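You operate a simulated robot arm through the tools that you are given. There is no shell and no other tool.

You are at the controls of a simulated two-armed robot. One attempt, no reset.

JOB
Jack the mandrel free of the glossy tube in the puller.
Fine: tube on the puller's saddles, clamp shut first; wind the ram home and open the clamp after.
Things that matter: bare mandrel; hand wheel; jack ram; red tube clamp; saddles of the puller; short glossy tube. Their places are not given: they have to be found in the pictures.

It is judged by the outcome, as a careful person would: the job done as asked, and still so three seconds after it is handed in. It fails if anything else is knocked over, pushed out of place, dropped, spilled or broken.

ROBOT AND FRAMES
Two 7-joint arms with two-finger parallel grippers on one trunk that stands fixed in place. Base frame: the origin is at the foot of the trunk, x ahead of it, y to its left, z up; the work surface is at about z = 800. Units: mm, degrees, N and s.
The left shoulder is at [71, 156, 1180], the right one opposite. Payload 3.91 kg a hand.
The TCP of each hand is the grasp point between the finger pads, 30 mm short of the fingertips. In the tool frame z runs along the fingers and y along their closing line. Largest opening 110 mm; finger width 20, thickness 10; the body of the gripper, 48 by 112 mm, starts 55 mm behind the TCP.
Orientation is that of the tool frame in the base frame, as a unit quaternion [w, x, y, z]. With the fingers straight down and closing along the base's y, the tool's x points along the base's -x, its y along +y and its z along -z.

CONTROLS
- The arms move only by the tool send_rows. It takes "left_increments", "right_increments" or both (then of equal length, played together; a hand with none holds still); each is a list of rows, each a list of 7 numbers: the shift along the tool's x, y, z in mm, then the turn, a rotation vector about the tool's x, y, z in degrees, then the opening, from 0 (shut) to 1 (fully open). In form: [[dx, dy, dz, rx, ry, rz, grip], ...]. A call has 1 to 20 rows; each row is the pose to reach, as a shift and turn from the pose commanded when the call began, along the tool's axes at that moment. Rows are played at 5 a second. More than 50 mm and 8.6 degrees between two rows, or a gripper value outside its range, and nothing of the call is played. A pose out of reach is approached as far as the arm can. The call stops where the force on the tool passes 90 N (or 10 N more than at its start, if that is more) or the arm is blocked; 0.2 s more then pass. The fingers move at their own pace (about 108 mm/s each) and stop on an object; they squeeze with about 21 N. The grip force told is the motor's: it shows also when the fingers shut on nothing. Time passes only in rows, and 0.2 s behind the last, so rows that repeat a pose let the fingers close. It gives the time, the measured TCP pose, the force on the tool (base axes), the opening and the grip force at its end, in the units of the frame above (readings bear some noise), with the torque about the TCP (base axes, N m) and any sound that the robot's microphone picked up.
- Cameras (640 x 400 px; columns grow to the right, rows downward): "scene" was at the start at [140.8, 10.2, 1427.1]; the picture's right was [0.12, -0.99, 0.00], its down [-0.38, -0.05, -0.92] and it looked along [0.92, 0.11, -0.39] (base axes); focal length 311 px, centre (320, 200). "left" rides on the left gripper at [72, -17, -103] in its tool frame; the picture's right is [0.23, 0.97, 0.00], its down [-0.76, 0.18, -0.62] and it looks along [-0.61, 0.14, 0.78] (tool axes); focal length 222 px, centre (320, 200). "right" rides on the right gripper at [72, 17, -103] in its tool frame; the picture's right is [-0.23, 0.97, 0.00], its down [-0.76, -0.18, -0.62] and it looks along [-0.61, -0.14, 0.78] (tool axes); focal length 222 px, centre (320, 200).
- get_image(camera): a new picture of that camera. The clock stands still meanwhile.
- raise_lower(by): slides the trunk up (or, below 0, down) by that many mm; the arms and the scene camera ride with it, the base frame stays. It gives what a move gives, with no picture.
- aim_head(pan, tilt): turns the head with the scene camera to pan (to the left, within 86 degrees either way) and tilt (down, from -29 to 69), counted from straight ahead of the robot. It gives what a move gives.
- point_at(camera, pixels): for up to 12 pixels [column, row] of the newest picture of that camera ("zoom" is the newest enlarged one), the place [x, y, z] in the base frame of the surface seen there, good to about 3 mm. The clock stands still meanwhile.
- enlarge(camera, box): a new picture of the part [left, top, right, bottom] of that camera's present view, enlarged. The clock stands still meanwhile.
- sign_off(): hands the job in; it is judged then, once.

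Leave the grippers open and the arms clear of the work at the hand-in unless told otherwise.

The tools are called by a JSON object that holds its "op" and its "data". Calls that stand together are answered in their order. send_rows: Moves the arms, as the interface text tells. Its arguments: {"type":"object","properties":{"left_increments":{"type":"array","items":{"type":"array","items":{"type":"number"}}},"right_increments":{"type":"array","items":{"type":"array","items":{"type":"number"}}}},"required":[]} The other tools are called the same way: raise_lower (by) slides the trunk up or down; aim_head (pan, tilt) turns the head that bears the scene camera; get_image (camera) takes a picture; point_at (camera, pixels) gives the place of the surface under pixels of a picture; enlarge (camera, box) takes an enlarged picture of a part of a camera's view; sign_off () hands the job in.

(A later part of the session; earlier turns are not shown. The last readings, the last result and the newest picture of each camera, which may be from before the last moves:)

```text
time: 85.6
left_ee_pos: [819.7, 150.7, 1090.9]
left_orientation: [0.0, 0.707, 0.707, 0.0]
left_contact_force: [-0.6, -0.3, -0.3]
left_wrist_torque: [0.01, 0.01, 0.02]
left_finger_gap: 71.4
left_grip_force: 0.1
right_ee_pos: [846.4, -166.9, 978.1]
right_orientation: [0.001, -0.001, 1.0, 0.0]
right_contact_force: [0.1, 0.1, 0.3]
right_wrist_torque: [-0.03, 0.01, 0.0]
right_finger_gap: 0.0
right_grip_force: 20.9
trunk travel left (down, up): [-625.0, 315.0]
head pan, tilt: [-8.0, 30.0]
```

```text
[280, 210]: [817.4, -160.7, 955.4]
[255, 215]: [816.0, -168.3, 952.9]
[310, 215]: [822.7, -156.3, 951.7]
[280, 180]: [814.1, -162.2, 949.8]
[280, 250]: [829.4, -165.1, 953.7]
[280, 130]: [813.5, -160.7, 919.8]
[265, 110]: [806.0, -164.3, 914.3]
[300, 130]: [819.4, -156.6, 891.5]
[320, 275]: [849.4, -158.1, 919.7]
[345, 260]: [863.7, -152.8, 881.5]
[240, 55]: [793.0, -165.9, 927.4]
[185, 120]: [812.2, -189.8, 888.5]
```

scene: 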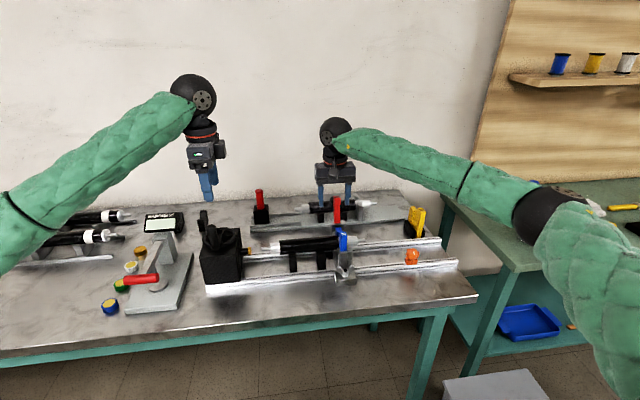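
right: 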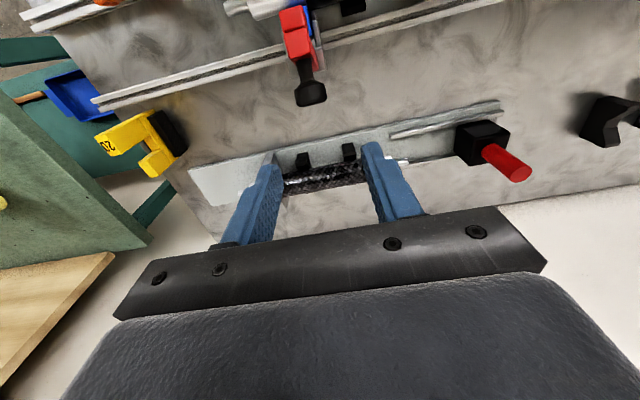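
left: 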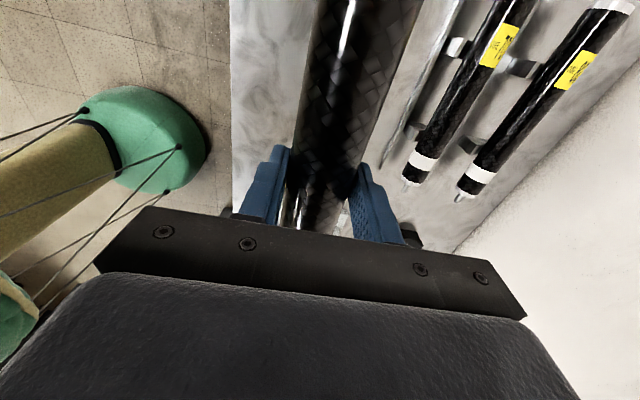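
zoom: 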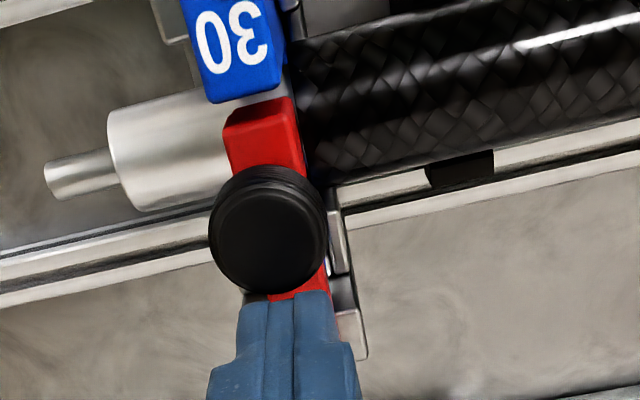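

The bar's top is level at z≈920 from x 813 to 849 and the knob top is at (820,-164,954), so it has dropped to nearly shut. I'll go above the knob and press down to be sure.

{"op": "send_rows", "data": {"right_increments": [[-3, 0, -10, 0, 0, 0, 0], [-3, 0, -25, 0, 0, 0, 0], [10, 2, -28, 0, 0, 0, 0], [26, 2.5, -28, 0, 0, 0, 0], [26, 2.5, -15, 0, 0, 0, 0], [26, 2.5, -10, 0, 0, 0, 0], [26, 2.5, -8, 0, 0, 0, 0], [26, 2.5, -6, 0, 0, 0, 0]]}}

{"op": "send_rows", "data": {"right_increments": [[0, 0, 2, 0, 0, 0, 0], [0, 0, 4, 0, 0, 0, 0], [0, 0, 4, 0, 0, 0, 0]]}}

{"op": "enlarge", "data": {"camera": "scene", "box": [300, 180, 400, 280]}}

```text
time: 87.4
left_ee_pos: [819.5, 150.8, 1089.7]
left_orientation: [-0.001, 0.707, 0.707, 0.0]
left_contact_force: [0.1, 0.5, -0.6]
left_wrist_torque: [0.02, -0.01, -0.03]
left_finger_gap: 71.4
left_grip_force: 0.0
right_ee_pos: [822.1, -163.4, 982.7]
right_orientation: [0.0, 0.0, 1.0, -0.001]
right_contact_force: [0.2, -0.1, -0.8]
right_wrist_torque: [0.01, 0.0, 0.01]
right_finger_gap: 0.2
right_grip_force: 21.0
trunk travel left (down, up): [-625.0, 315.0]
head pan, tilt: [-8.0, 30.0]
```

```text
time: 88.2
left_ee_pos: [817.9, 151.0, 1092.0]
left_orientation: [0.001, 0.707, 0.707, 0.001]
left_contact_force: [0.5, 0.6, -0.2]
left_wrist_torque: [0.01, -0.01, 0.01]
left_finger_gap: 71.5
left_grip_force: 0.0
right_ee_pos: [820.5, -164.1, 983.0]
right_orientation: [0.003, -0.001, 1.0, -0.001]
right_contact_force: [2.1, 2.9, 25.0]
right_wrist_torque: [0.02, -0.15, 0.24]
right_finger_gap: 0.1
right_grip_force: 20.9
trunk travel left (down, up): [-625.0, 315.0]
head pan, tilt: [-8.0, 30.0]
```

```text
4.00 times, centred on (350, 230) of scene
```

zoom: 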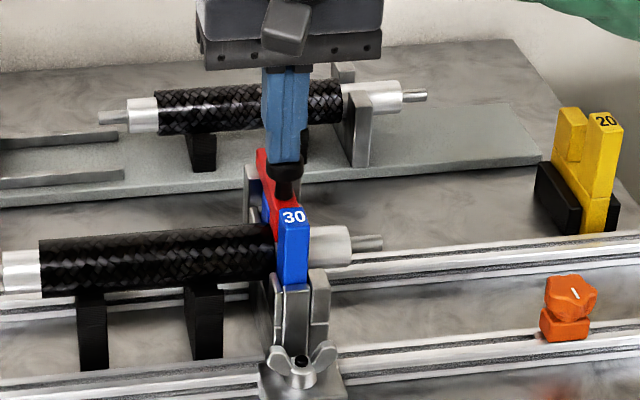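

It resists with 25 N and hardly moves, so it seems to be against its stop. I'll press slightly more to feel for any remaining travel, then check the height.

{"op": "send_rows", "data": {"right_increments": [[0, 0, 1.5, 0, 0, 0, 0], [0, 0, 3, 0, 0, 0, 0], [0, 0, 3, 0, 0, 0, 0]]}}

{"op": "send_rows", "data": {"right_increments": [[0, 0, -10, 0, 0, 0, 0], [0, 0, -50, 0, 0, 0, 0.3], [0, 0, -90, 0, 0, 0, 0.5], [0, 0, -120, 0, 0, 0, 0.5], [0, 0, -120, 0, 0, 0, 0.5]]}}

{"op": "enlarge", "data": {"camera": "right", "box": [220, 40, 420, 190]}}

{"op": "enlarge", "data": {"camera": "scene", "box": [300, 180, 400, 280]}}

```text
time: 89.0
left_ee_pos: [818.1, 150.9, 1092.8]
left_orientation: [0.001, 0.708, 0.706, 0.001]
left_contact_force: [0.1, 0.7, 0.6]
left_wrist_torque: [-0.02, 0.0, 0.01]
left_finger_gap: 71.4
left_grip_force: 0.0
right_ee_pos: [820.4, -163.5, 981.1]
right_orientation: [0.004, 0.0, 1.0, 0.0]
right_contact_force: [22.4, 1.4, 60.5]
right_wrist_torque: [-0.12, -0.89, 0.04]
right_finger_gap: 0.0
right_grip_force: 21.0
trunk travel left (down, up): [-625.0, 315.0]
head pan, tilt: [-8.0, 30.0]
```

```text
time: 90.2
left_ee_pos: [818.8, 150.5, 1090.3]
left_orientation: [0.0, 0.707, 0.708, 0.0]
left_contact_force: [1.3, -0.6, 0.0]
left_wrist_torque: [-0.04, 0.0, 0.0]
left_finger_gap: 71.4
left_grip_force: 0.1
right_ee_pos: [817.5, -162.9, 1097.1]
right_orientation: [0.0, -0.001, 1.0, 0.0]
right_contact_force: [-0.3, -0.8, 0.0]
right_wrist_torque: [0.01, -0.03, 0.0]
right_finger_gap: 54.9
right_grip_force: 0.0
trunk travel left (down, up): [-625.0, 315.0]
head pan, tilt: [-8.0, 30.0]
```

```text
2.67 times, centred on (320, 115) of right
```

zoom: 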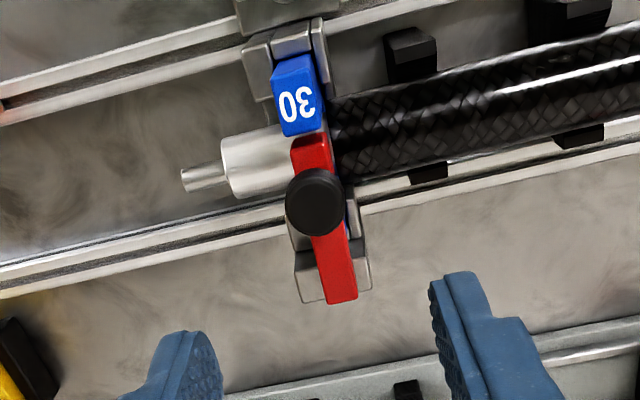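

```text
4.00 times, centred on (350, 230) of scene
```

zoom: 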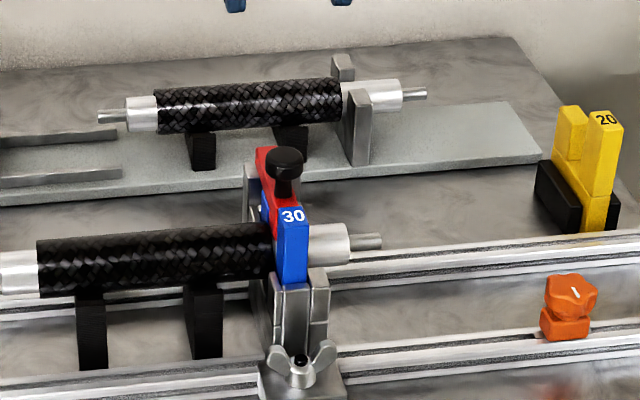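

The clamp is shut with its bar flat and the knob up. Next is the hand wheel. I'll bring the left hand over the crank handle at (761,156) and down to TCP z≈988 with the fingers straddling it.

{"op": "send_rows", "data": {"left_increments": [[2, -20, 0, 0, 0, 0, 0.65], [4, -40, 0, 0, 0, 0, 0.65], [6, -58, 0, 0, 0, 0, 0.65], [6, -58, 30, 0, 0, 0, 0.65], [6, -58, 55, 0, 0, 0, 0.65], [6, -58, 55, 0, 0, 0, 0.65]], "right_increments": [[0, -20, 0, 0, 0, 0, 0.5], [0, -50, 0, 0, 0, 0, 0.5], [0, -80, 0, 0, 0, 0, 0.5], [0, -100, 0, 0, 0, 0, 0.5], [0, -100, 0, 0, 0, 0, 0.5], [0, -100, 0, 0, 0, 0, 0.5]]}}

{"op": "get_image", "data": {"camera": "left"}}

{"op": "enlarge", "data": {"camera": "left", "box": [220, 60, 420, 240]}}

```text
time: 91.6
left_ee_pos: [760.5, 155.7, 1034.9]
left_orientation: [0.0, 0.707, 0.707, 0.001]
left_contact_force: [0.0, -0.4, 0.6]
left_wrist_torque: [-0.03, 0.01, 0.03]
left_finger_gap: 71.5
left_grip_force: 0.1
right_ee_pos: [819.3, -264.9, 1096.6]
right_orientation: [0.001, 0.0, 1.0, 0.0]
right_contact_force: [0.7, -0.3, -0.7]
right_wrist_torque: [0.0, -0.01, 0.02]
right_finger_gap: 55.3
right_grip_force: 0.1
trunk travel left (down, up): [-625.0, 315.0]
head pan, tilt: [-8.0, 30.0]
```

```text
taken
```

left: 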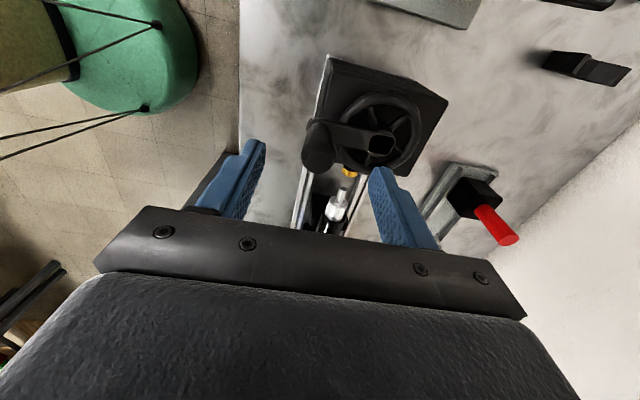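

```text
2.22 times, centred on (320, 150) of left
```

zoom: 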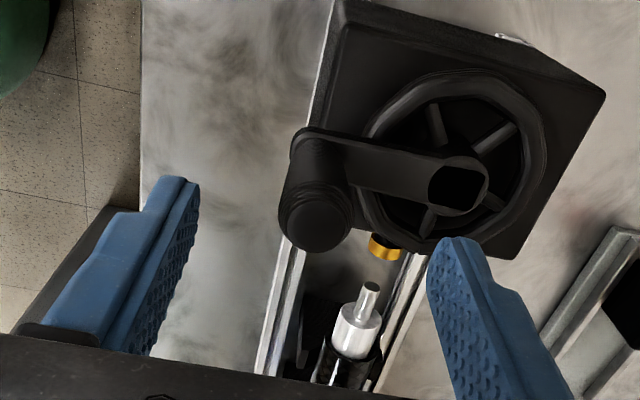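

The handle sits between the fingers. I'll re-measure its top and base precisely from here.

{"op": "point_at", "data": {"camera": "zoom", "pixels": [[318, 222], [292, 222], [345, 222], [318, 202], [318, 245], [310, 170], [310, 140], [345, 160], [400, 175], [458, 185], [440, 185], [475, 190]]}}

```text
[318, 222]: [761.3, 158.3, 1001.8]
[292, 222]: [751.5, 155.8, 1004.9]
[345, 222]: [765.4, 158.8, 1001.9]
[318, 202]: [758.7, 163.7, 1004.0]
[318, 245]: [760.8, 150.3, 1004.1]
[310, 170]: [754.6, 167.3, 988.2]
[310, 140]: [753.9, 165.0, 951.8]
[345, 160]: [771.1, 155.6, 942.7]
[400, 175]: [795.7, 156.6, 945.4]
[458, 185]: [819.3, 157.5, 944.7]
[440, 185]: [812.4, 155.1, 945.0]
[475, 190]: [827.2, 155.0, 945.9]
```

The handle is centred at (760,157), the hub at (820,156), so the radius is 60 mm. I'll lower to TCP z≈985 and close on the handle.

{"op": "send_rows", "data": {"left_increments": [[0.5, 0, 20, 0, 0, 0, 0.65], [1, 0, 40, 0, 0, 0, 0.65], [1, 0, 50, 0, 0, 0, 0.65], [1, 0, 50, 0, 0, 0, 0.4], [1, 0, 50, 0, 0, 0, 0.2], [1, 0, 50, 0, 0, 0, 0], [1, 0, 50, 0, 0, 0, 0]]}}

{"op": "enlarge", "data": {"camera": "scene", "box": [180, 180, 300, 280]}}

```text
time: 93.2
left_ee_pos: [760.3, 156.9, 984.6]
left_orientation: [-0.001, 0.707, 0.707, 0.0]
left_contact_force: [-31.1, -2.1, -12.6]
left_wrist_torque: [-0.01, -0.66, -0.09]
left_finger_gap: 22.6
left_grip_force: 44.7
right_ee_pos: [817.2, -263.5, 1096.6]
right_orientation: [0.001, 0.0, 1.0, 0.0]
right_contact_force: [0.2, -0.3, 0.2]
right_wrist_torque: [0.02, 0.02, 0.0]
right_finger_gap: 54.7
right_grip_force: 0.0
trunk travel left (down, up): [-625.0, 315.0]
head pan, tilt: [-8.0, 30.0]
```

```text
4.00 times, centred on (240, 230) of scene
```

zoom: 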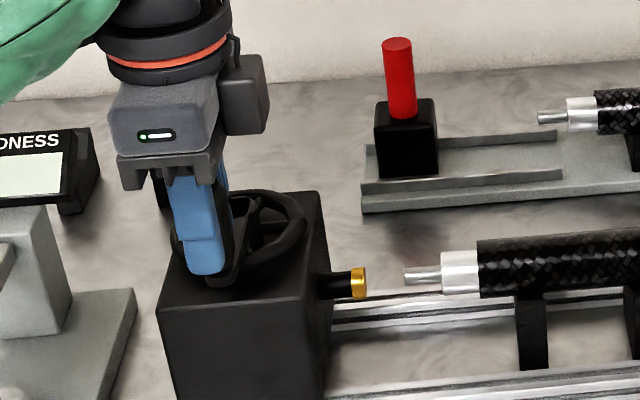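

Gripped at 22.6 mm, but there is a -31 N side load, so the handle sits slightly closer to the robot than I aimed. I'll ease 1.5 mm that way.

{"op": "send_rows", "data": {"left_increments": [[0, -0.8, 0, 0, 0, 0, 0], [0, -1.5, 0, 0, 0, 0, 0], [0, -1.5, 0, 0, 0, 0, 0]]}}

```text
time: 94.0
left_ee_pos: [760.8, 156.8, 984.0]
left_orientation: [-0.001, 0.707, 0.707, 0.0]
left_contact_force: [-24.7, -6.0, -22.6]
left_wrist_torque: [0.31, -0.51, -0.07]
left_finger_gap: 22.6
left_grip_force: 45.2
right_ee_pos: [819.1, -264.8, 1095.6]
right_orientation: [0.002, 0.0, 1.0, 0.0]
right_contact_force: [0.1, -0.3, 0.0]
right_wrist_torque: [0.01, -0.04, -0.01]
right_finger_gap: 55.0
right_grip_force: 0.1
trunk travel left (down, up): [-625.0, 315.0]
head pan, tilt: [-8.0, 30.0]
```

The load is still there. I'll open, let the hand relax, read its free position, and regrip.

{"op": "send_rows", "data": {"left_increments": [[0, 0, 0, 0, 0, 0, 0.4], [0, 0, 0, 0, 0, 0, 0.4], [0, 0, 0, 0, 0, 0, 0.4]]}}

{"op": "enlarge", "data": {"camera": "left", "box": [220, 60, 420, 240]}}

```text
time: 94.8
left_ee_pos: [760.9, 158.1, 985.6]
left_orientation: [-0.001, 0.706, 0.708, 0.0]
left_contact_force: [-0.6, 0.0, -0.7]
left_wrist_torque: [0.02, -0.02, -0.03]
left_finger_gap: 44.0
left_grip_force: 0.0
right_ee_pos: [821.3, -263.2, 1095.2]
right_orientation: [0.0, 0.001, 1.0, -0.001]
right_contact_force: [0.4, 0.1, 0.1]
right_wrist_torque: [-0.03, 0.03, -0.01]
right_finger_gap: 55.0
right_grip_force: 0.0
trunk travel left (down, up): [-625.0, 315.0]
head pan, tilt: [-8.0, 30.0]
```

```text
2.22 times, centred on (320, 150) of left
```

zoom: 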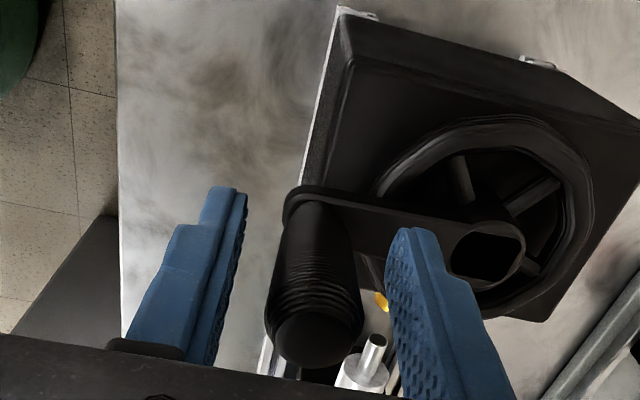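

{"op": "point_at", "data": {"camera": "zoom", "pixels": [[312, 340], [285, 340], [342, 340], [312, 318], [312, 362], [290, 280], [315, 230], [335, 280], [300, 230], [335, 205]]}}

```text
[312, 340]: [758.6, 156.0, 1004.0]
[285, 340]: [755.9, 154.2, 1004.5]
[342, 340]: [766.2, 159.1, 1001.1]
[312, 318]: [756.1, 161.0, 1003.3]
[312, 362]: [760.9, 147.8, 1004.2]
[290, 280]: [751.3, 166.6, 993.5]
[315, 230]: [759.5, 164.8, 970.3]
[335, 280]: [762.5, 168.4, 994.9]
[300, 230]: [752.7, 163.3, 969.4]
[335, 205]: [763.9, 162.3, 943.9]
```

I'll nudge 1.5 mm toward the robot while free and regrip gently.

{"op": "send_rows", "data": {"left_increments": [[-1, -1.5, 0, 0, 0, 0, 0.4], [-1, -1.5, 0, 0, 0, 0, 0.4]]}}

{"op": "send_rows", "data": {"left_increments": [[0, 0, 0, 0, 0, 0, 0.25], [0, 0, 0, 0, 0, 0, 0.15], [0, 0, 0, 0, 0, 0, 0.15], [0, 0, 0, 0, 0, 0, 0.15]]}}

```text
time: 95.4
left_ee_pos: [759.9, 157.7, 985.2]
left_orientation: [0.001, 0.707, 0.707, 0.0]
left_contact_force: [-0.8, -0.7, 0.6]
left_wrist_torque: [0.01, 0.02, -0.02]
left_finger_gap: 44.0
left_grip_force: 0.1
right_ee_pos: [819.7, -264.5, 1096.7]
right_orientation: [0.001, 0.0, 1.0, 0.0]
right_contact_force: [0.0, -0.1, 0.0]
right_wrist_torque: [-0.02, 0.0, -0.02]
right_finger_gap: 54.8
right_grip_force: 0.0
trunk travel left (down, up): [-625.0, 315.0]
head pan, tilt: [-8.0, 30.0]
```

```text
time: 96.4
left_ee_pos: [759.6, 157.4, 986.2]
left_orientation: [-0.001, 0.706, 0.708, 0.0]
left_contact_force: [9.9, -0.6, 4.7]
left_wrist_torque: [-0.03, 0.21, 0.03]
left_finger_gap: 22.5
left_grip_force: 45.2
right_ee_pos: [820.4, -264.9, 1095.0]
right_orientation: [0.0, 0.0, 1.0, 0.0]
right_contact_force: [0.2, 0.0, 0.5]
right_wrist_torque: [0.02, -0.03, 0.0]
right_finger_gap: 54.8
right_grip_force: 0.1
trunk travel left (down, up): [-625.0, 315.0]
head pan, tilt: [-8.0, 30.0]
```

Good, the load is small now. I'll try turning the crank 30° clockwise (seen from above) and watch the force and the ram.

{"op": "send_rows", "data": {"left_increments": [[5.2, 0.2, 0, 0, 0, 0, 0.1], [10.4, 0.9, 0, 0, 0, 0, 0.1], [15.5, 2, 0, 0, 0, 0, 0.1], [20.5, 3.6, 0, 0, 0, 0, 0.1], [25.4, 5.6, 0, 0, 0, 0, 0.1], [30, 8, 0, 0, 0, 0, 0.1], [30, 8, 0, 0, 0, 0, 0.1]]}}

{"op": "enlarge", "data": {"camera": "scene", "box": [180, 180, 300, 280]}}

```text
time: 98.0
left_ee_pos: [766.3, 187.0, 985.1]
left_orientation: [0.0, 0.707, 0.708, 0.0]
left_contact_force: [0.0, 0.4, 0.0]
left_wrist_torque: [-0.01, -0.02, -0.01]
left_finger_gap: 10.7
left_grip_force: 0.1
right_ee_pos: [819.4, -265.7, 1096.2]
right_orientation: [0.002, 0.0, 1.0, 0.0]
right_contact_force: [0.1, 0.5, 0.0]
right_wrist_torque: [0.01, 0.03, 0.0]
right_finger_gap: 55.0
right_grip_force: 0.1
trunk travel left (down, up): [-625.0, 315.0]
head pan, tilt: [-8.0, 30.0]
```

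```text
4.00 times, centred on (240, 230) of scene
```

zoom: 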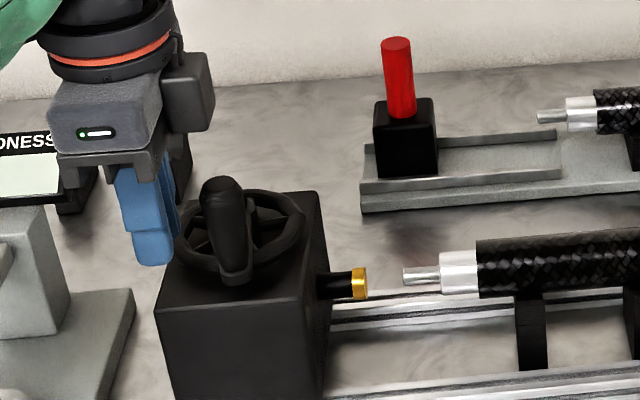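

It slipped off, since that way is blocked: the ram is at its home stop. The hand is now on the handle's +y side, so I'll close the fingers and use them as a peg to push the handle the other way (counter-clockwise from above).

{"op": "send_rows", "data": {"left_increments": [[0, 0, 0, 0, 0, 0, 0], [-5, -2, 0, 0, 0, 0, 0], [-10.5, -3.9, 0, 0, 0, 0, 0], [-15.5, -5.4, 0, 0, 0, 0, 0], [-20.6, -6.6, 0, 0, 0, 0, 0], [-25.8, -7.3, 0, 0, 0, 0, 0], [-31, -7.5, 0, 0, 0, 0, 0], [-31, -7.5, 0, 0, 0, 0, 0]]}}

{"op": "enlarge", "data": {"camera": "scene", "box": [180, 180, 300, 280]}}

```text
time: 99.8
left_ee_pos: [759.4, 156.0, 986.7]
left_orientation: [0.0, 0.707, 0.707, -0.001]
left_contact_force: [-0.8, -0.8, 0.0]
left_wrist_torque: [0.03, 0.03, -0.04]
left_finger_gap: 0.0
left_grip_force: 21.4
right_ee_pos: [819.0, -264.5, 1095.0]
right_orientation: [0.001, 0.0, 1.0, 0.0]
right_contact_force: [-0.3, -0.4, -0.5]
right_wrist_torque: [0.0, -0.02, 0.03]
right_finger_gap: 54.9
right_grip_force: 0.0
trunk travel left (down, up): [-625.0, 315.0]
head pan, tilt: [-8.0, 30.0]
```

```text
4.00 times, centred on (240, 230) of scene
```

zoom: 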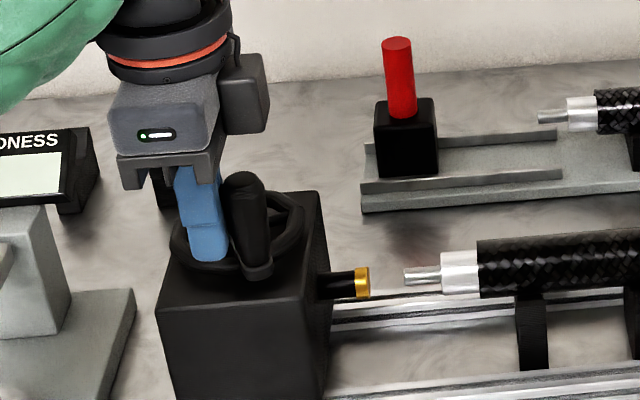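

The wheel turns easily this way with almost no force, and the ram's brass tip has edged out. I'll push the handle through the next half turn along the circle.

{"op": "send_rows", "data": {"left_increments": [[-10.4, 0.9, 0, 0, 0, 0, 0], [-20.5, 3.6, 0, 0, 0, 0, 0], [-30, 8, 0, 0, 0, 0, 0], [-38.6, 14, 0, 0, 0, 0, 0], [-46, 21.4, 0, 0, 0, 0, 0], [-52, 30, 0, 0, 0, 0, 0], [-56.4, 39.5, 0, 0, 0, 0, 0], [-59.1, 49.6, 0, 0, 0, 0, 0], [-60, 60, 0, 0, 0, 0, 0], [-59.1, 70.4, 0, 0, 0, 0, 0], [-56.4, 80.5, 0, 0, 0, 0, 0], [-52, 90, 0, 0, 0, 0, 0], [-46, 98.6, 0, 0, 0, 0, 0], [-38.6, 106, 0, 0, 0, 0, 0], [-30, 112, 0, 0, 0, 0, 0], [-20.5, 116.4, 0, 0, 0, 0, 0], [-10.4, 119.1, 0, 0, 0, 0, 0], [0, 120, 0, 0, 0, 0, 0], [0, 120, 0, 0, 0, 0, 0]]}}

{"op": "get_image", "data": {"camera": "scene"}}

{"op": "enlarge", "data": {"camera": "scene", "box": [190, 190, 370, 290]}}

```text
time: 103.8
left_ee_pos: [880.6, 158.0, 982.8]
left_orientation: [0.0, 0.707, 0.707, 0.001]
left_contact_force: [-0.1, -2.1, 0.8]
left_wrist_torque: [0.0, 0.02, 0.0]
left_finger_gap: 0.0
left_grip_force: 21.0
right_ee_pos: [818.7, -264.3, 1095.4]
right_orientation: [0.001, 0.0, 1.0, 0.0]
right_contact_force: [0.7, -0.3, 0.0]
right_wrist_torque: [-0.01, -0.03, -0.02]
right_finger_gap: 55.2
right_grip_force: 0.0
trunk travel left (down, up): [-625.0, 315.0]
head pan, tilt: [-8.0, 30.0]
```

```text
taken
```

scene: 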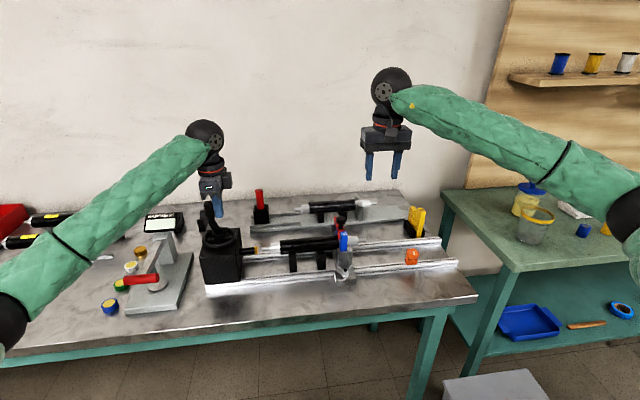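

```text
3.56 times, centred on (280, 240) of scene
```

zoom: 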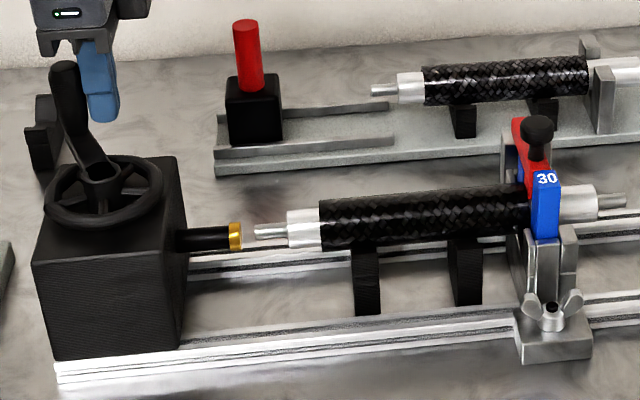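

The ram has come out and its tip is now close to the journal. I'll measure the tip, the journal and the handle.

{"op": "point_at", "data": {"camera": "zoom", "pixels": [[236, 232], [240, 228], [228, 234], [258, 231], [285, 232], [293, 230], [316, 225], [324, 225], [62, 68], [70, 75], [525, 195], [600, 200]]}}

```text
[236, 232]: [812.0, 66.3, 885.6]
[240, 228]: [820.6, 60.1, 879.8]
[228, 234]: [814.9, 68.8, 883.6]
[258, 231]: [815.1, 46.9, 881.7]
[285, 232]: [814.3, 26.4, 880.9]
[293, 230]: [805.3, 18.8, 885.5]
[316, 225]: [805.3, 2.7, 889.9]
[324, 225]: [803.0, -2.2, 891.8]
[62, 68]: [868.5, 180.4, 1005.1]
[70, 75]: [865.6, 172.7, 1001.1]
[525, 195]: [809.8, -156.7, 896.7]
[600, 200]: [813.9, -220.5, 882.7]
```

The ram tip is at y≈61, the journal at ≈48, and one turn drives the ram about 32 mm. Before pushing the mandrel I want the right hand ready to support its bare end, with fingers closing along x. I'll try turning the right hand +90° where it is, well above everything.

{"op": "send_rows", "data": {"right_increments": [[0, 0, 0, 0, 0, 8, 0.6], [0, 0, 0, 0, 0, 16, 0.6], [0, 0, 0, 0, 0, 24, 0.6], [0, 0, 0, 0, 0, 32, 0.6], [0, 0, 0, 0, 0, 40, 0.6], [0, 0, 0, 0, 0, 40, 0.6]]}}

```text
time: 105.2
left_ee_pos: [879.9, 156.8, 983.6]
left_orientation: [0.001, 0.707, 0.707, 0.0]
left_contact_force: [0.0, 0.5, -0.1]
left_wrist_torque: [-0.01, 0.0, 0.02]
left_finger_gap: 0.0
left_grip_force: 20.9
right_ee_pos: [820.5, -264.4, 1096.1]
right_orientation: [0.001, 0.343, 0.939, -0.001]
right_contact_force: [-0.3, -0.5, -0.1]
right_wrist_torque: [-0.02, 0.02, -0.02]
right_finger_gap: 66.1
right_grip_force: 0.1
trunk travel left (down, up): [-625.0, 315.0]
head pan, tilt: [-8.0, 30.0]
```

+40° works without drift. I'll continue to +90°.

{"op": "send_rows", "data": {"right_increments": [[0, 0, 0, 0, 0, 8, 0.6], [0, 0, 0, 0, 0, 16, 0.6], [0, 0, 0, 0, 0, 24, 0.6], [0, 0, 0, 0, 0, 32, 0.6], [0, 0, 0, 0, 0, 40, 0.6], [0, 0, 0, 0, 0, 48, 0.6], [0, 0, 0, 0, 0, 50, 0.6], [0, 0, 0, 0, 0, 50, 0.6]]}}

{"op": "get_image", "data": {"camera": "right"}}

```text
time: 107.0
left_ee_pos: [881.4, 156.4, 983.8]
left_orientation: [0.001, 0.707, 0.707, 0.0]
left_contact_force: [-0.3, -0.2, 0.5]
left_wrist_torque: [0.0, 0.01, 0.0]
left_finger_gap: 0.0
left_grip_force: 21.5
right_ee_pos: [820.7, -264.7, 1096.9]
right_orientation: [0.001, 0.707, 0.707, 0.0]
right_contact_force: [0.4, -0.2, -0.5]
right_wrist_torque: [-0.02, 0.0, 0.03]
right_finger_gap: 66.0
right_grip_force: 0.0
trunk travel left (down, up): [-625.0, 315.0]
head pan, tilt: [-8.0, 30.0]
```

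```text
taken
```

right: 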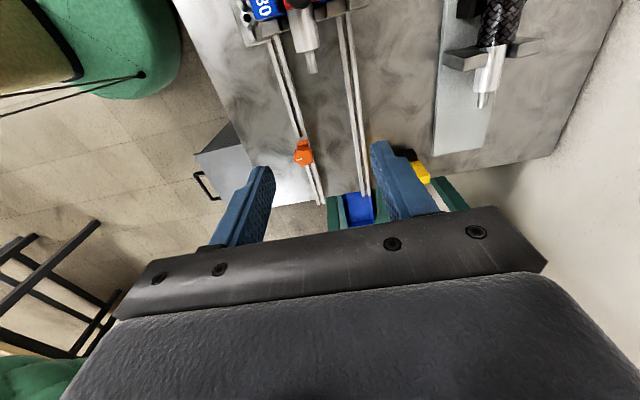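

The right hand now has its fingers closing along x. With it parked high, I'll wind another half turn with the left peg and watch as the ram meets the journal.

{"op": "send_rows", "data": {"left_increments": [[10.4, -0.9, 0, 0, 0, 0, 0], [20.5, -3.6, 0, 0, 0, 0, 0], [30, -8, 0, 0, 0, 0, 0], [38.6, -14, 0, 0, 0, 0, 0], [46, -21.4, 0, 0, 0, 0, 0], [52, -30, 0, 0, 0, 0, 0], [56.4, -39.5, 0, 0, 0, 0, 0], [59.1, -49.6, 0, 0, 0, 0, 0], [60, -60, 0, 0, 0, 0, 0], [59.1, -70.4, 0, 0, 0, 0, 0], [56.4, -80.5, 0, 0, 0, 0, 0], [52, -90, 0, 0, 0, 0, 0], [46, -98.6, 0, 0, 0, 0, 0], [38.6, -106, 0, 0, 0, 0, 0], [30, -112, 0, 0, 0, 0, 0], [20.5, -116.4, 0, 0, 0, 0, 0], [10.4, -119.1, 0, 0, 0, 0, 0], [0, -120, 0, 0, 0, 0, 0], [0, -120, 0, 0, 0, 0, 0]]}}

{"op": "enlarge", "data": {"camera": "scene", "box": [190, 190, 370, 290]}}

```text
time: 111.0
left_ee_pos: [759.2, 157.6, 985.5]
left_orientation: [0.0, 0.707, 0.707, 0.0]
left_contact_force: [-0.1, -0.1, 0.7]
left_wrist_torque: [-0.03, -0.01, 0.03]
left_finger_gap: 0.0
left_grip_force: 20.9
right_ee_pos: [821.2, -265.0, 1096.0]
right_orientation: [0.001, 0.707, 0.707, 0.0]
right_contact_force: [0.5, 0.5, -0.4]
right_wrist_torque: [0.05, -0.03, -0.03]
right_finger_gap: 66.0
right_grip_force: 0.0
trunk travel left (down, up): [-625.0, 315.0]
head pan, tilt: [-8.0, 30.0]
```

```text
3.56 times, centred on (280, 240) of scene
```

zoom: 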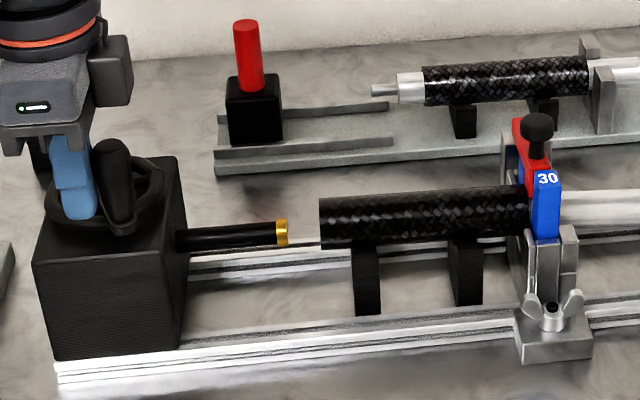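

The ram reached the journal and is already pushing the mandrel; its collar has gone into the tube. I'll measure both ends.

{"op": "point_at", "data": {"camera": "zoom", "pixels": [[282, 233], [286, 228], [305, 236], [322, 225], [325, 215], [525, 195], [600, 205], [630, 205], [110, 150], [120, 160], [545, 180], [535, 125]]}}

{"op": "enlarge", "data": {"camera": "scene", "box": [310, 190, 430, 290]}}

{"op": "get_image", "data": {"camera": "right"}}

```text
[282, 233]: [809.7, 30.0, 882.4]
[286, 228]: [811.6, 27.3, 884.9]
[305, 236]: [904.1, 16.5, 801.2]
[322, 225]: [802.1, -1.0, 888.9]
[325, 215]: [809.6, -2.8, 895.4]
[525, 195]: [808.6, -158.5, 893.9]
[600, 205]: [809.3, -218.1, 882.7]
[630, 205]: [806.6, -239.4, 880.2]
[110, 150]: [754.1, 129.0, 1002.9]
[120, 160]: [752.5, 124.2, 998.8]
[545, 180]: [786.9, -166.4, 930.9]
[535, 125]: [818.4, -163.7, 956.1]
```

```text
4.00 times, centred on (370, 240) of scene
```

zoom: 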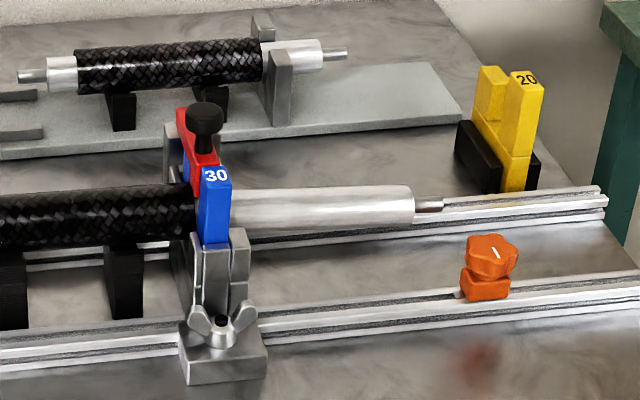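

```text
taken
```

right: 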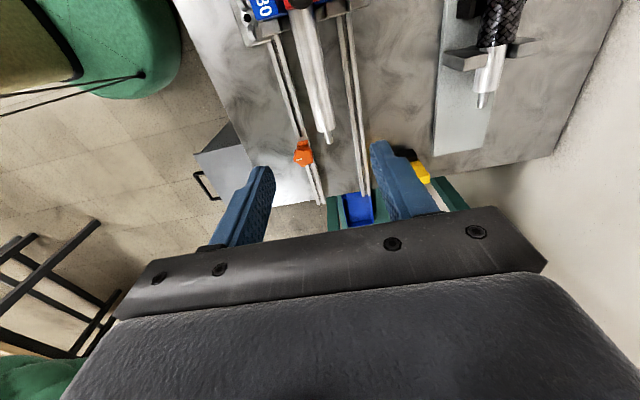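

The mandrel has slid far out of the -y side on its own after breaking loose. I'll measure where it is now.

{"op": "enlarge", "data": {"camera": "scene", "box": [310, 190, 430, 290]}}

{"op": "point_at", "data": {"camera": "zoom", "pixels": [[240, 200], [300, 198], [350, 200], [400, 198], [410, 205], [420, 205], [440, 204], [380, 195], [320, 190], [195, 210], [10, 210], [485, 250]]}}

```text
4.00 times, centred on (370, 240) of scene
```

zoom: 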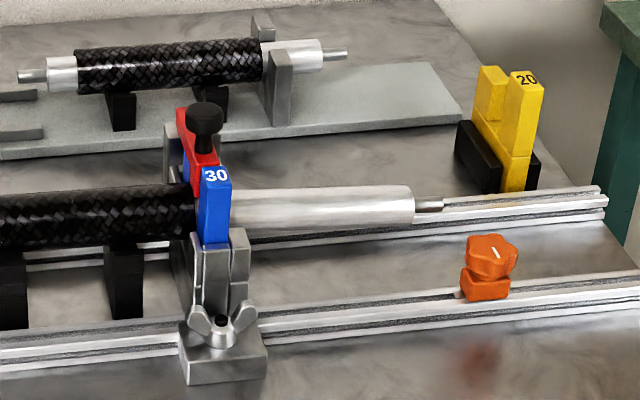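

```text
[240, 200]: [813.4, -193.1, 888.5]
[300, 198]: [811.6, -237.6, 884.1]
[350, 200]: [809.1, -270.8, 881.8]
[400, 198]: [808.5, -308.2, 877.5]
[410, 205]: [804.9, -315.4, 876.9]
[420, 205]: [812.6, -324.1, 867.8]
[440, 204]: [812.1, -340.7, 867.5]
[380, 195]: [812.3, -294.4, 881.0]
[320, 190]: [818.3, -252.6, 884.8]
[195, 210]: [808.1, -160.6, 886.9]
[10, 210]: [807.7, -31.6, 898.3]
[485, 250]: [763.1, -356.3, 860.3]
```

The mandrel has slid out about 105 mm (tip at y≈-341) and droops slightly; about 80 mm is still inside the tube. I'll check whether the tube itself stays flat on the saddles before supporting the mandrel.

{"op": "enlarge", "data": {"camera": "scene", "box": [250, 200, 370, 280]}}

{"op": "point_at", "data": {"camera": "zoom", "pixels": [[210, 200], [210, 215], [210, 230], [300, 190], [300, 205], [300, 220], [420, 180], [420, 195], [420, 210], [240, 262], [375, 245], [590, 200]]}}

```text
5.00 times, centred on (310, 240) of scene
```

zoom: 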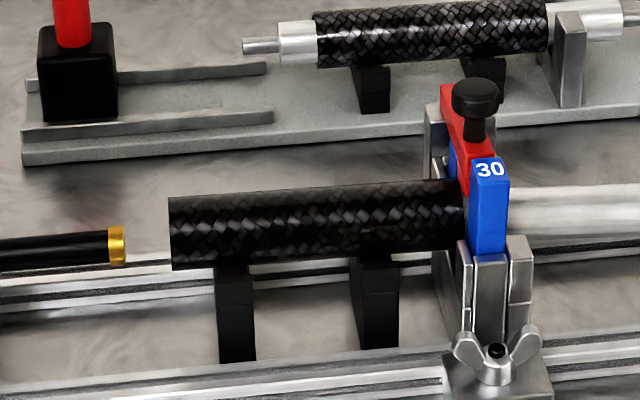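

```text
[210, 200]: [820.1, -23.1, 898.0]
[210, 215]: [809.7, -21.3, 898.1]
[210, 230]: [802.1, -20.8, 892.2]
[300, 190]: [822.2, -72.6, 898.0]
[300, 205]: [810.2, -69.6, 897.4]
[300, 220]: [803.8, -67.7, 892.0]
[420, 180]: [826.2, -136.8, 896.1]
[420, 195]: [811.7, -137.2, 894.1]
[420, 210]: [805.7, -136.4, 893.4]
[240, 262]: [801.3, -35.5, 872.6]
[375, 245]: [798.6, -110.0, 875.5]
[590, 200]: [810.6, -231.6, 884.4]
```

The tube lies level and seated while the mandrel only droops beyond the plate. I'll bring the right hand straight down at y≈-265 with fingers astride it and grip gently to support it.

{"op": "send_rows", "data": {"right_increments": [[0, 0, 40, 0, 0, 0, 0.6], [0, 0, 80, 0, 0, 0, 0.6], [0, 0, 120, 0, 0, 0, 0.6], [0, 0, 155, 0, 0, 0, 0.6], [0, 0, 155, 0, 0, 0, 0.6]]}}

{"op": "get_image", "data": {"camera": "right"}}

{"op": "enlarge", "data": {"camera": "scene", "box": [310, 170, 430, 290]}}

```text
time: 112.2
left_ee_pos: [758.9, 156.9, 984.0]
left_orientation: [0.0, 0.707, 0.707, 0.0]
left_contact_force: [0.3, 0.7, -0.8]
left_wrist_torque: [-0.05, -0.03, -0.02]
left_finger_gap: 0.0
left_grip_force: 20.7
right_ee_pos: [819.6, -265.4, 942.2]
right_orientation: [0.0, 0.707, 0.707, -0.001]
right_contact_force: [0.4, 0.1, -0.5]
right_wrist_torque: [0.0, 0.0, -0.01]
right_finger_gap: 65.8
right_grip_force: 0.1
trunk travel left (down, up): [-625.0, 315.0]
head pan, tilt: [-8.0, 30.0]
```

```text
taken
```

right: 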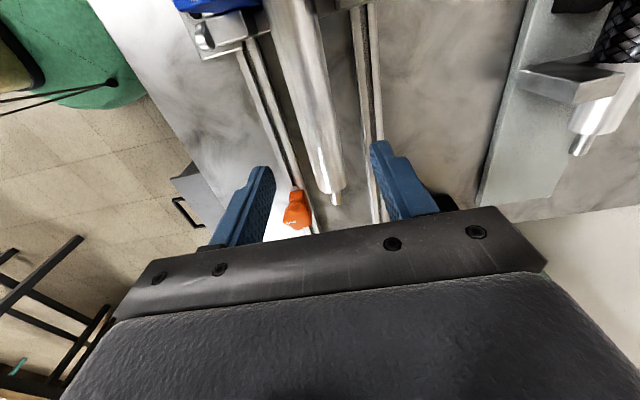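

```text
3.33 times, centred on (370, 230) of scene
```

zoom: 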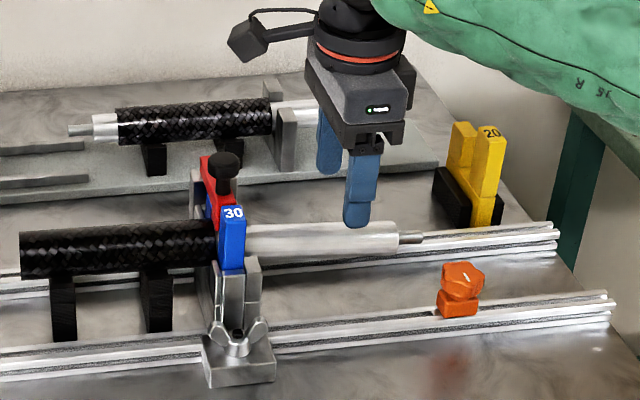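

The fingers are coming down astride it. I'll measure the mandrel's line from the right camera to centre the grip.

{"op": "point_at", "data": {"camera": "right", "pixels": [[300, 80], [312, 80], [290, 80], [318, 130], [308, 130], [330, 130], [326, 170], [316, 170], [336, 170], [335, 198], [290, 30], [275, 30]]}}

```text
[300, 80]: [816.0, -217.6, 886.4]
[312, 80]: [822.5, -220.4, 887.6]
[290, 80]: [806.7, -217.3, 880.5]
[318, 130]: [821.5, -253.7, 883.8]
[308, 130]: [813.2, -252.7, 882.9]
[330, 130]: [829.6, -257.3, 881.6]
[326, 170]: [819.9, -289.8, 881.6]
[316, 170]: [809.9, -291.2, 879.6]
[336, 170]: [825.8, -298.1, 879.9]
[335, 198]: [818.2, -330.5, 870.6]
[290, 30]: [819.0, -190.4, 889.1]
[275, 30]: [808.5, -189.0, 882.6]
```

The mandrel's axis is at x≈820 and about z≈869 at y=-265. I'll lower to TCP z≈881 and close.

{"op": "send_rows", "data": {"right_increments": [[0, 0, 25, 0, 0, 0, 0.6], [0, 0, 45, 0, 0, 0, 0.6], [0, 0, 60, 0, 0, 0, 0.6], [0, 0, 60, 0, 0, 0, 0.6], [0, 0, 60, 0, 0, 0, 0.35], [0, 0, 60, 0, 0, 0, 0.25], [0, 0, 60, 0, 0, 0, 0], [0, 0, 60, 0, 0, 0, 0]]}}

{"op": "enlarge", "data": {"camera": "scene", "box": [300, 170, 420, 290]}}

```text
time: 114.0
left_ee_pos: [759.7, 156.2, 984.4]
left_orientation: [0.0, 0.707, 0.707, 0.0]
left_contact_force: [0.7, -0.2, -0.6]
left_wrist_torque: [0.02, 0.01, -0.02]
left_finger_gap: 0.0
left_grip_force: 21.1
right_ee_pos: [820.7, -263.8, 883.1]
right_orientation: [0.001, 0.707, 0.707, 0.001]
right_contact_force: [-1.8, 0.2, 0.8]
right_wrist_torque: [0.05, 0.05, 0.22]
right_finger_gap: 30.5
right_grip_force: 20.9
trunk travel left (down, up): [-625.0, 315.0]
head pan, tilt: [-8.0, 30.0]
```

```text
3.33 times, centred on (360, 230) of scene
```

zoom: 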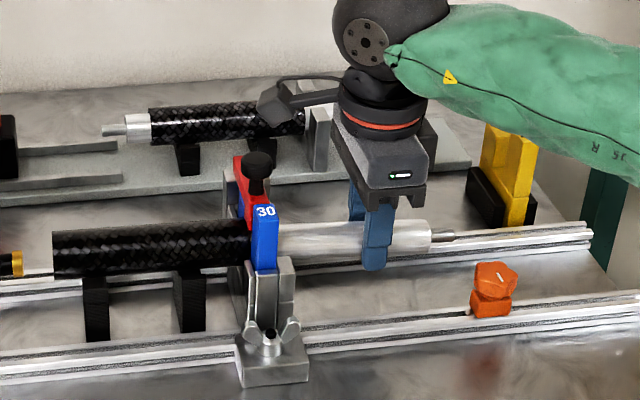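

It's gripped, and the mandrel is 30 mm in diameter. Its balance point is near y≈-197, so I'd rather hold it there before drawing it out. It was steady unsupported, so I'll release, rise, shift 57 mm toward the plate (clear of the clamp knob) and regrip at y≈-207.

{"op": "send_rows", "data": {"right_increments": [[0, 0, 0, 0, 0, 0, 0.35], [0, 0, 0, 0, 0, 0, 0.6], [0, 0, 0, 0, 0, 0, 0.6], [0, 0, -25, 0, 0, 0, 0.6], [0, 0, -60, 0, 0, 0, 0.6], [0, 0, -60, 0, 0, 0, 0.6]]}}

{"op": "enlarge", "data": {"camera": "scene", "box": [300, 170, 420, 290]}}

{"op": "point_at", "data": {"camera": "zoom", "pixels": [[440, 236], [452, 236], [425, 230], [300, 235], [350, 235], [252, 240], [70, 250], [258, 160], [265, 195], [600, 240], [590, 350], [630, 330]]}}

```text
time: 115.4
left_ee_pos: [759.1, 156.0, 984.6]
left_orientation: [0.0, 0.707, 0.707, 0.001]
left_contact_force: [0.4, -0.1, 0.8]
left_wrist_torque: [-0.03, 0.02, 0.02]
left_finger_gap: 0.1
left_grip_force: 20.9
right_ee_pos: [823.0, -263.5, 943.3]
right_orientation: [0.0, 0.708, 0.706, 0.0]
right_contact_force: [-0.9, 0.4, -0.5]
right_wrist_torque: [-0.01, 0.0, 0.03]
right_finger_gap: 66.0
right_grip_force: 0.1
trunk travel left (down, up): [-625.0, 315.0]
head pan, tilt: [-8.0, 30.0]
```

```text
3.33 times, centred on (360, 230) of scene
```

zoom: 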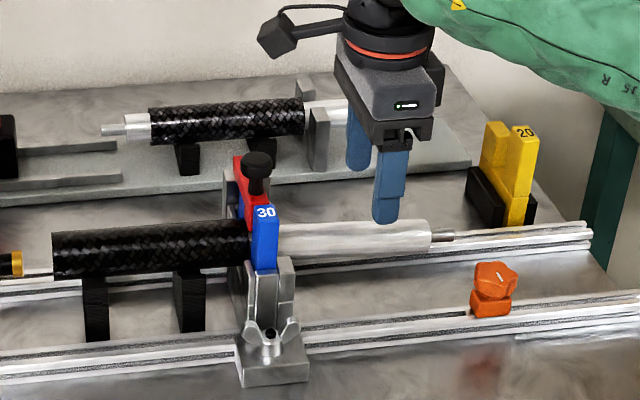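

```text
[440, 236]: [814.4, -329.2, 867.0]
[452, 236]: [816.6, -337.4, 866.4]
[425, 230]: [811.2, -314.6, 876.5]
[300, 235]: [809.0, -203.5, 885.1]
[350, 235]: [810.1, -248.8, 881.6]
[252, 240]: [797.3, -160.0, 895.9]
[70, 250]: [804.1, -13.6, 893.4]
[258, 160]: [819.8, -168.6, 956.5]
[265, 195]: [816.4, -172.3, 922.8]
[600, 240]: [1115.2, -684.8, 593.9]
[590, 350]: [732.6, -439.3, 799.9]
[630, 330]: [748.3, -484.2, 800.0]
```

The mandrel is steady. I'll move the right hand +57 mm in y at this height, then lower beside the clamp knob.

{"op": "send_rows", "data": {"right_increments": [[20, -1, 0, 0, 0, 0, 0.6], [40, -1, 0, 0, 0, 0, 0.6], [56, -1, 0, 0, 0, 0, 0.6], [56, -1, 0, 0, 0, 0, 0.6]]}}

{"op": "enlarge", "data": {"camera": "scene", "box": [300, 150, 420, 270]}}

{"op": "get_image", "data": {"camera": "right"}}

```text
time: 116.4
left_ee_pos: [759.4, 154.2, 985.0]
left_orientation: [-0.001, 0.707, 0.707, 0.0]
left_contact_force: [0.3, -0.3, -0.1]
left_wrist_torque: [0.03, 0.0, -0.02]
left_finger_gap: 0.0
left_grip_force: 20.9
right_ee_pos: [820.6, -207.6, 943.3]
right_orientation: [0.001, 0.707, 0.707, 0.001]
right_contact_force: [-0.4, -0.2, -0.1]
right_wrist_torque: [0.0, -0.02, 0.02]
right_finger_gap: 65.8
right_grip_force: 0.1
trunk travel left (down, up): [-625.0, 315.0]
head pan, tilt: [-8.0, 30.0]
```

```text
3.33 times, centred on (360, 210) of scene
```

zoom: 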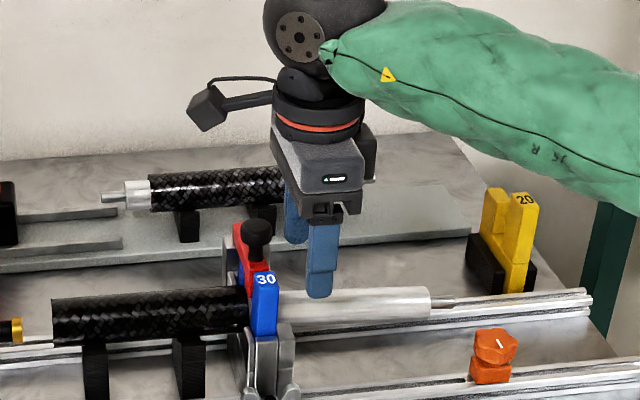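

```text
taken
```

right: 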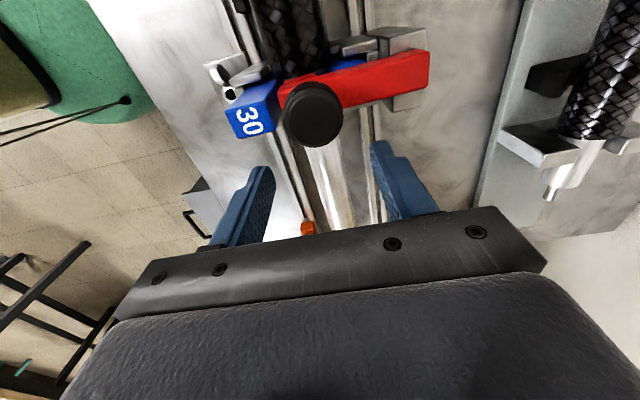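

Clear. I'll shift 4 mm back for margin to the knob, lower to TCP z≈886, and grip near the balance point.

{"op": "send_rows", "data": {"right_increments": [[-4, 0, 15, 0, 0, 0, 0.6], [-4, 0, 35, 0, 0, 0, 0.6], [-4, 0, 50, 0, 0, 0, 0.6], [-4, 0, 57, 0, 0, 0, 0.6], [-4, 0, 57, 0, 0, 0, 0.6]]}}

{"op": "send_rows", "data": {"right_increments": [[0, 0, 0, 0, 0, 0, 0.35], [0, 0, 0, 0, 0, 0, 0.2], [0, 0, 0, 0, 0, 0, 0], [0, 0, 0, 0, 0, 0, 0]]}}

{"op": "enlarge", "data": {"camera": "scene", "box": [300, 170, 420, 290]}}

```text
time: 117.6
left_ee_pos: [759.8, 156.1, 986.0]
left_orientation: [0.0, 0.707, 0.707, 0.0]
left_contact_force: [-0.3, 0.1, -0.3]
left_wrist_torque: [0.0, 0.01, -0.01]
left_finger_gap: 0.0
left_grip_force: 20.8
right_ee_pos: [822.0, -213.8, 884.9]
right_orientation: [0.002, 0.707, 0.708, 0.0]
right_contact_force: [0.0, -1.0, 0.0]
right_wrist_torque: [0.01, 0.0, -0.02]
right_finger_gap: 66.0
right_grip_force: 0.1
trunk travel left (down, up): [-625.0, 315.0]
head pan, tilt: [-8.0, 30.0]
```

```text
time: 118.6
left_ee_pos: [759.0, 154.8, 985.1]
left_orientation: [0.0, 0.707, 0.707, 0.0]
left_contact_force: [0.0, 0.0, -0.5]
left_wrist_torque: [-0.02, 0.02, 0.02]
left_finger_gap: 0.1
left_grip_force: 21.5
right_ee_pos: [821.3, -212.7, 885.3]
right_orientation: [0.001, 0.707, 0.707, 0.0]
right_contact_force: [-1.5, 0.5, -0.9]
right_wrist_torque: [0.07, 0.04, 0.16]
right_finger_gap: 30.6
right_grip_force: 21.4
trunk travel left (down, up): [-625.0, 315.0]
head pan, tilt: [-8.0, 30.0]
```

```text
3.33 times, centred on (360, 230) of scene
```

zoom: 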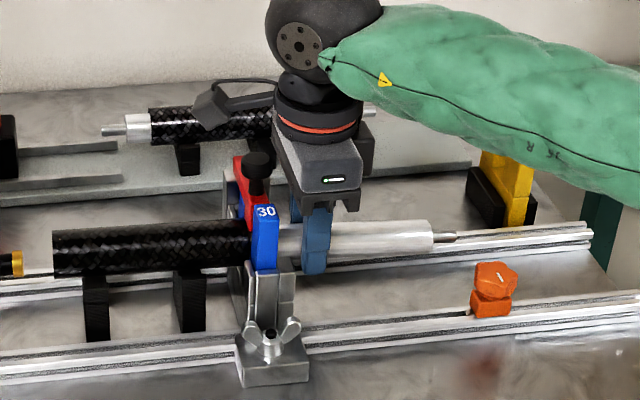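

It's held near its balance point. I'll draw it out slowly toward -y, first 30 mm, watching the forces and the tube.

{"op": "send_rows", "data": {"right_increments": [[-2, 0, 0, 0, 0, 0, 0], [-5, 0, 0, 0, 0, 0, 0], [-10, 0, 0, 0, 0, 0, 0], [-15, 0, 0, 0, 0, 0, 0], [-20, 0, 0, 0, 0, 0, 0], [-25, 0, 0, 0, 0, 0, 0], [-30, 0, 0, 0, 0, 0, 0], [-30, 0, 0, 0, 0, 0, 0]]}}

{"op": "enlarge", "data": {"camera": "scene", "box": [270, 170, 430, 290]}}

```text
time: 120.4
left_ee_pos: [759.7, 154.9, 986.0]
left_orientation: [0.0, 0.707, 0.707, -0.001]
left_contact_force: [-0.1, 0.2, 0.2]
left_wrist_torque: [0.02, 0.0, 0.04]
left_finger_gap: 0.0
left_grip_force: 20.8
right_ee_pos: [820.0, -241.7, 883.7]
right_orientation: [0.0, 0.708, 0.707, 0.001]
right_contact_force: [0.7, 0.2, 0.2]
right_wrist_torque: [0.0, -0.01, -0.23]
right_finger_gap: 30.3
right_grip_force: 20.3
trunk travel left (down, up): [-625.0, 315.0]
head pan, tilt: [-8.0, 30.0]
```

```text
3.33 times, centred on (350, 230) of scene
```

zoom: 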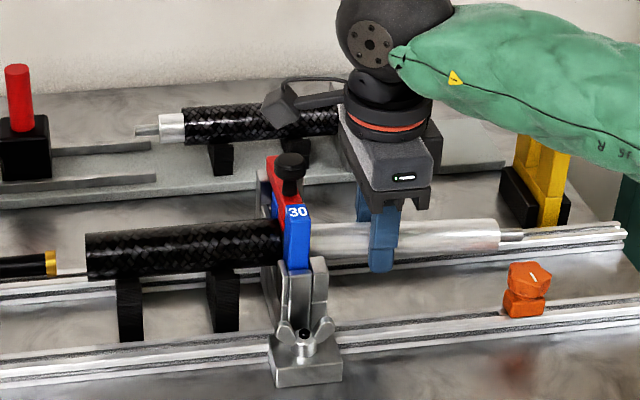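

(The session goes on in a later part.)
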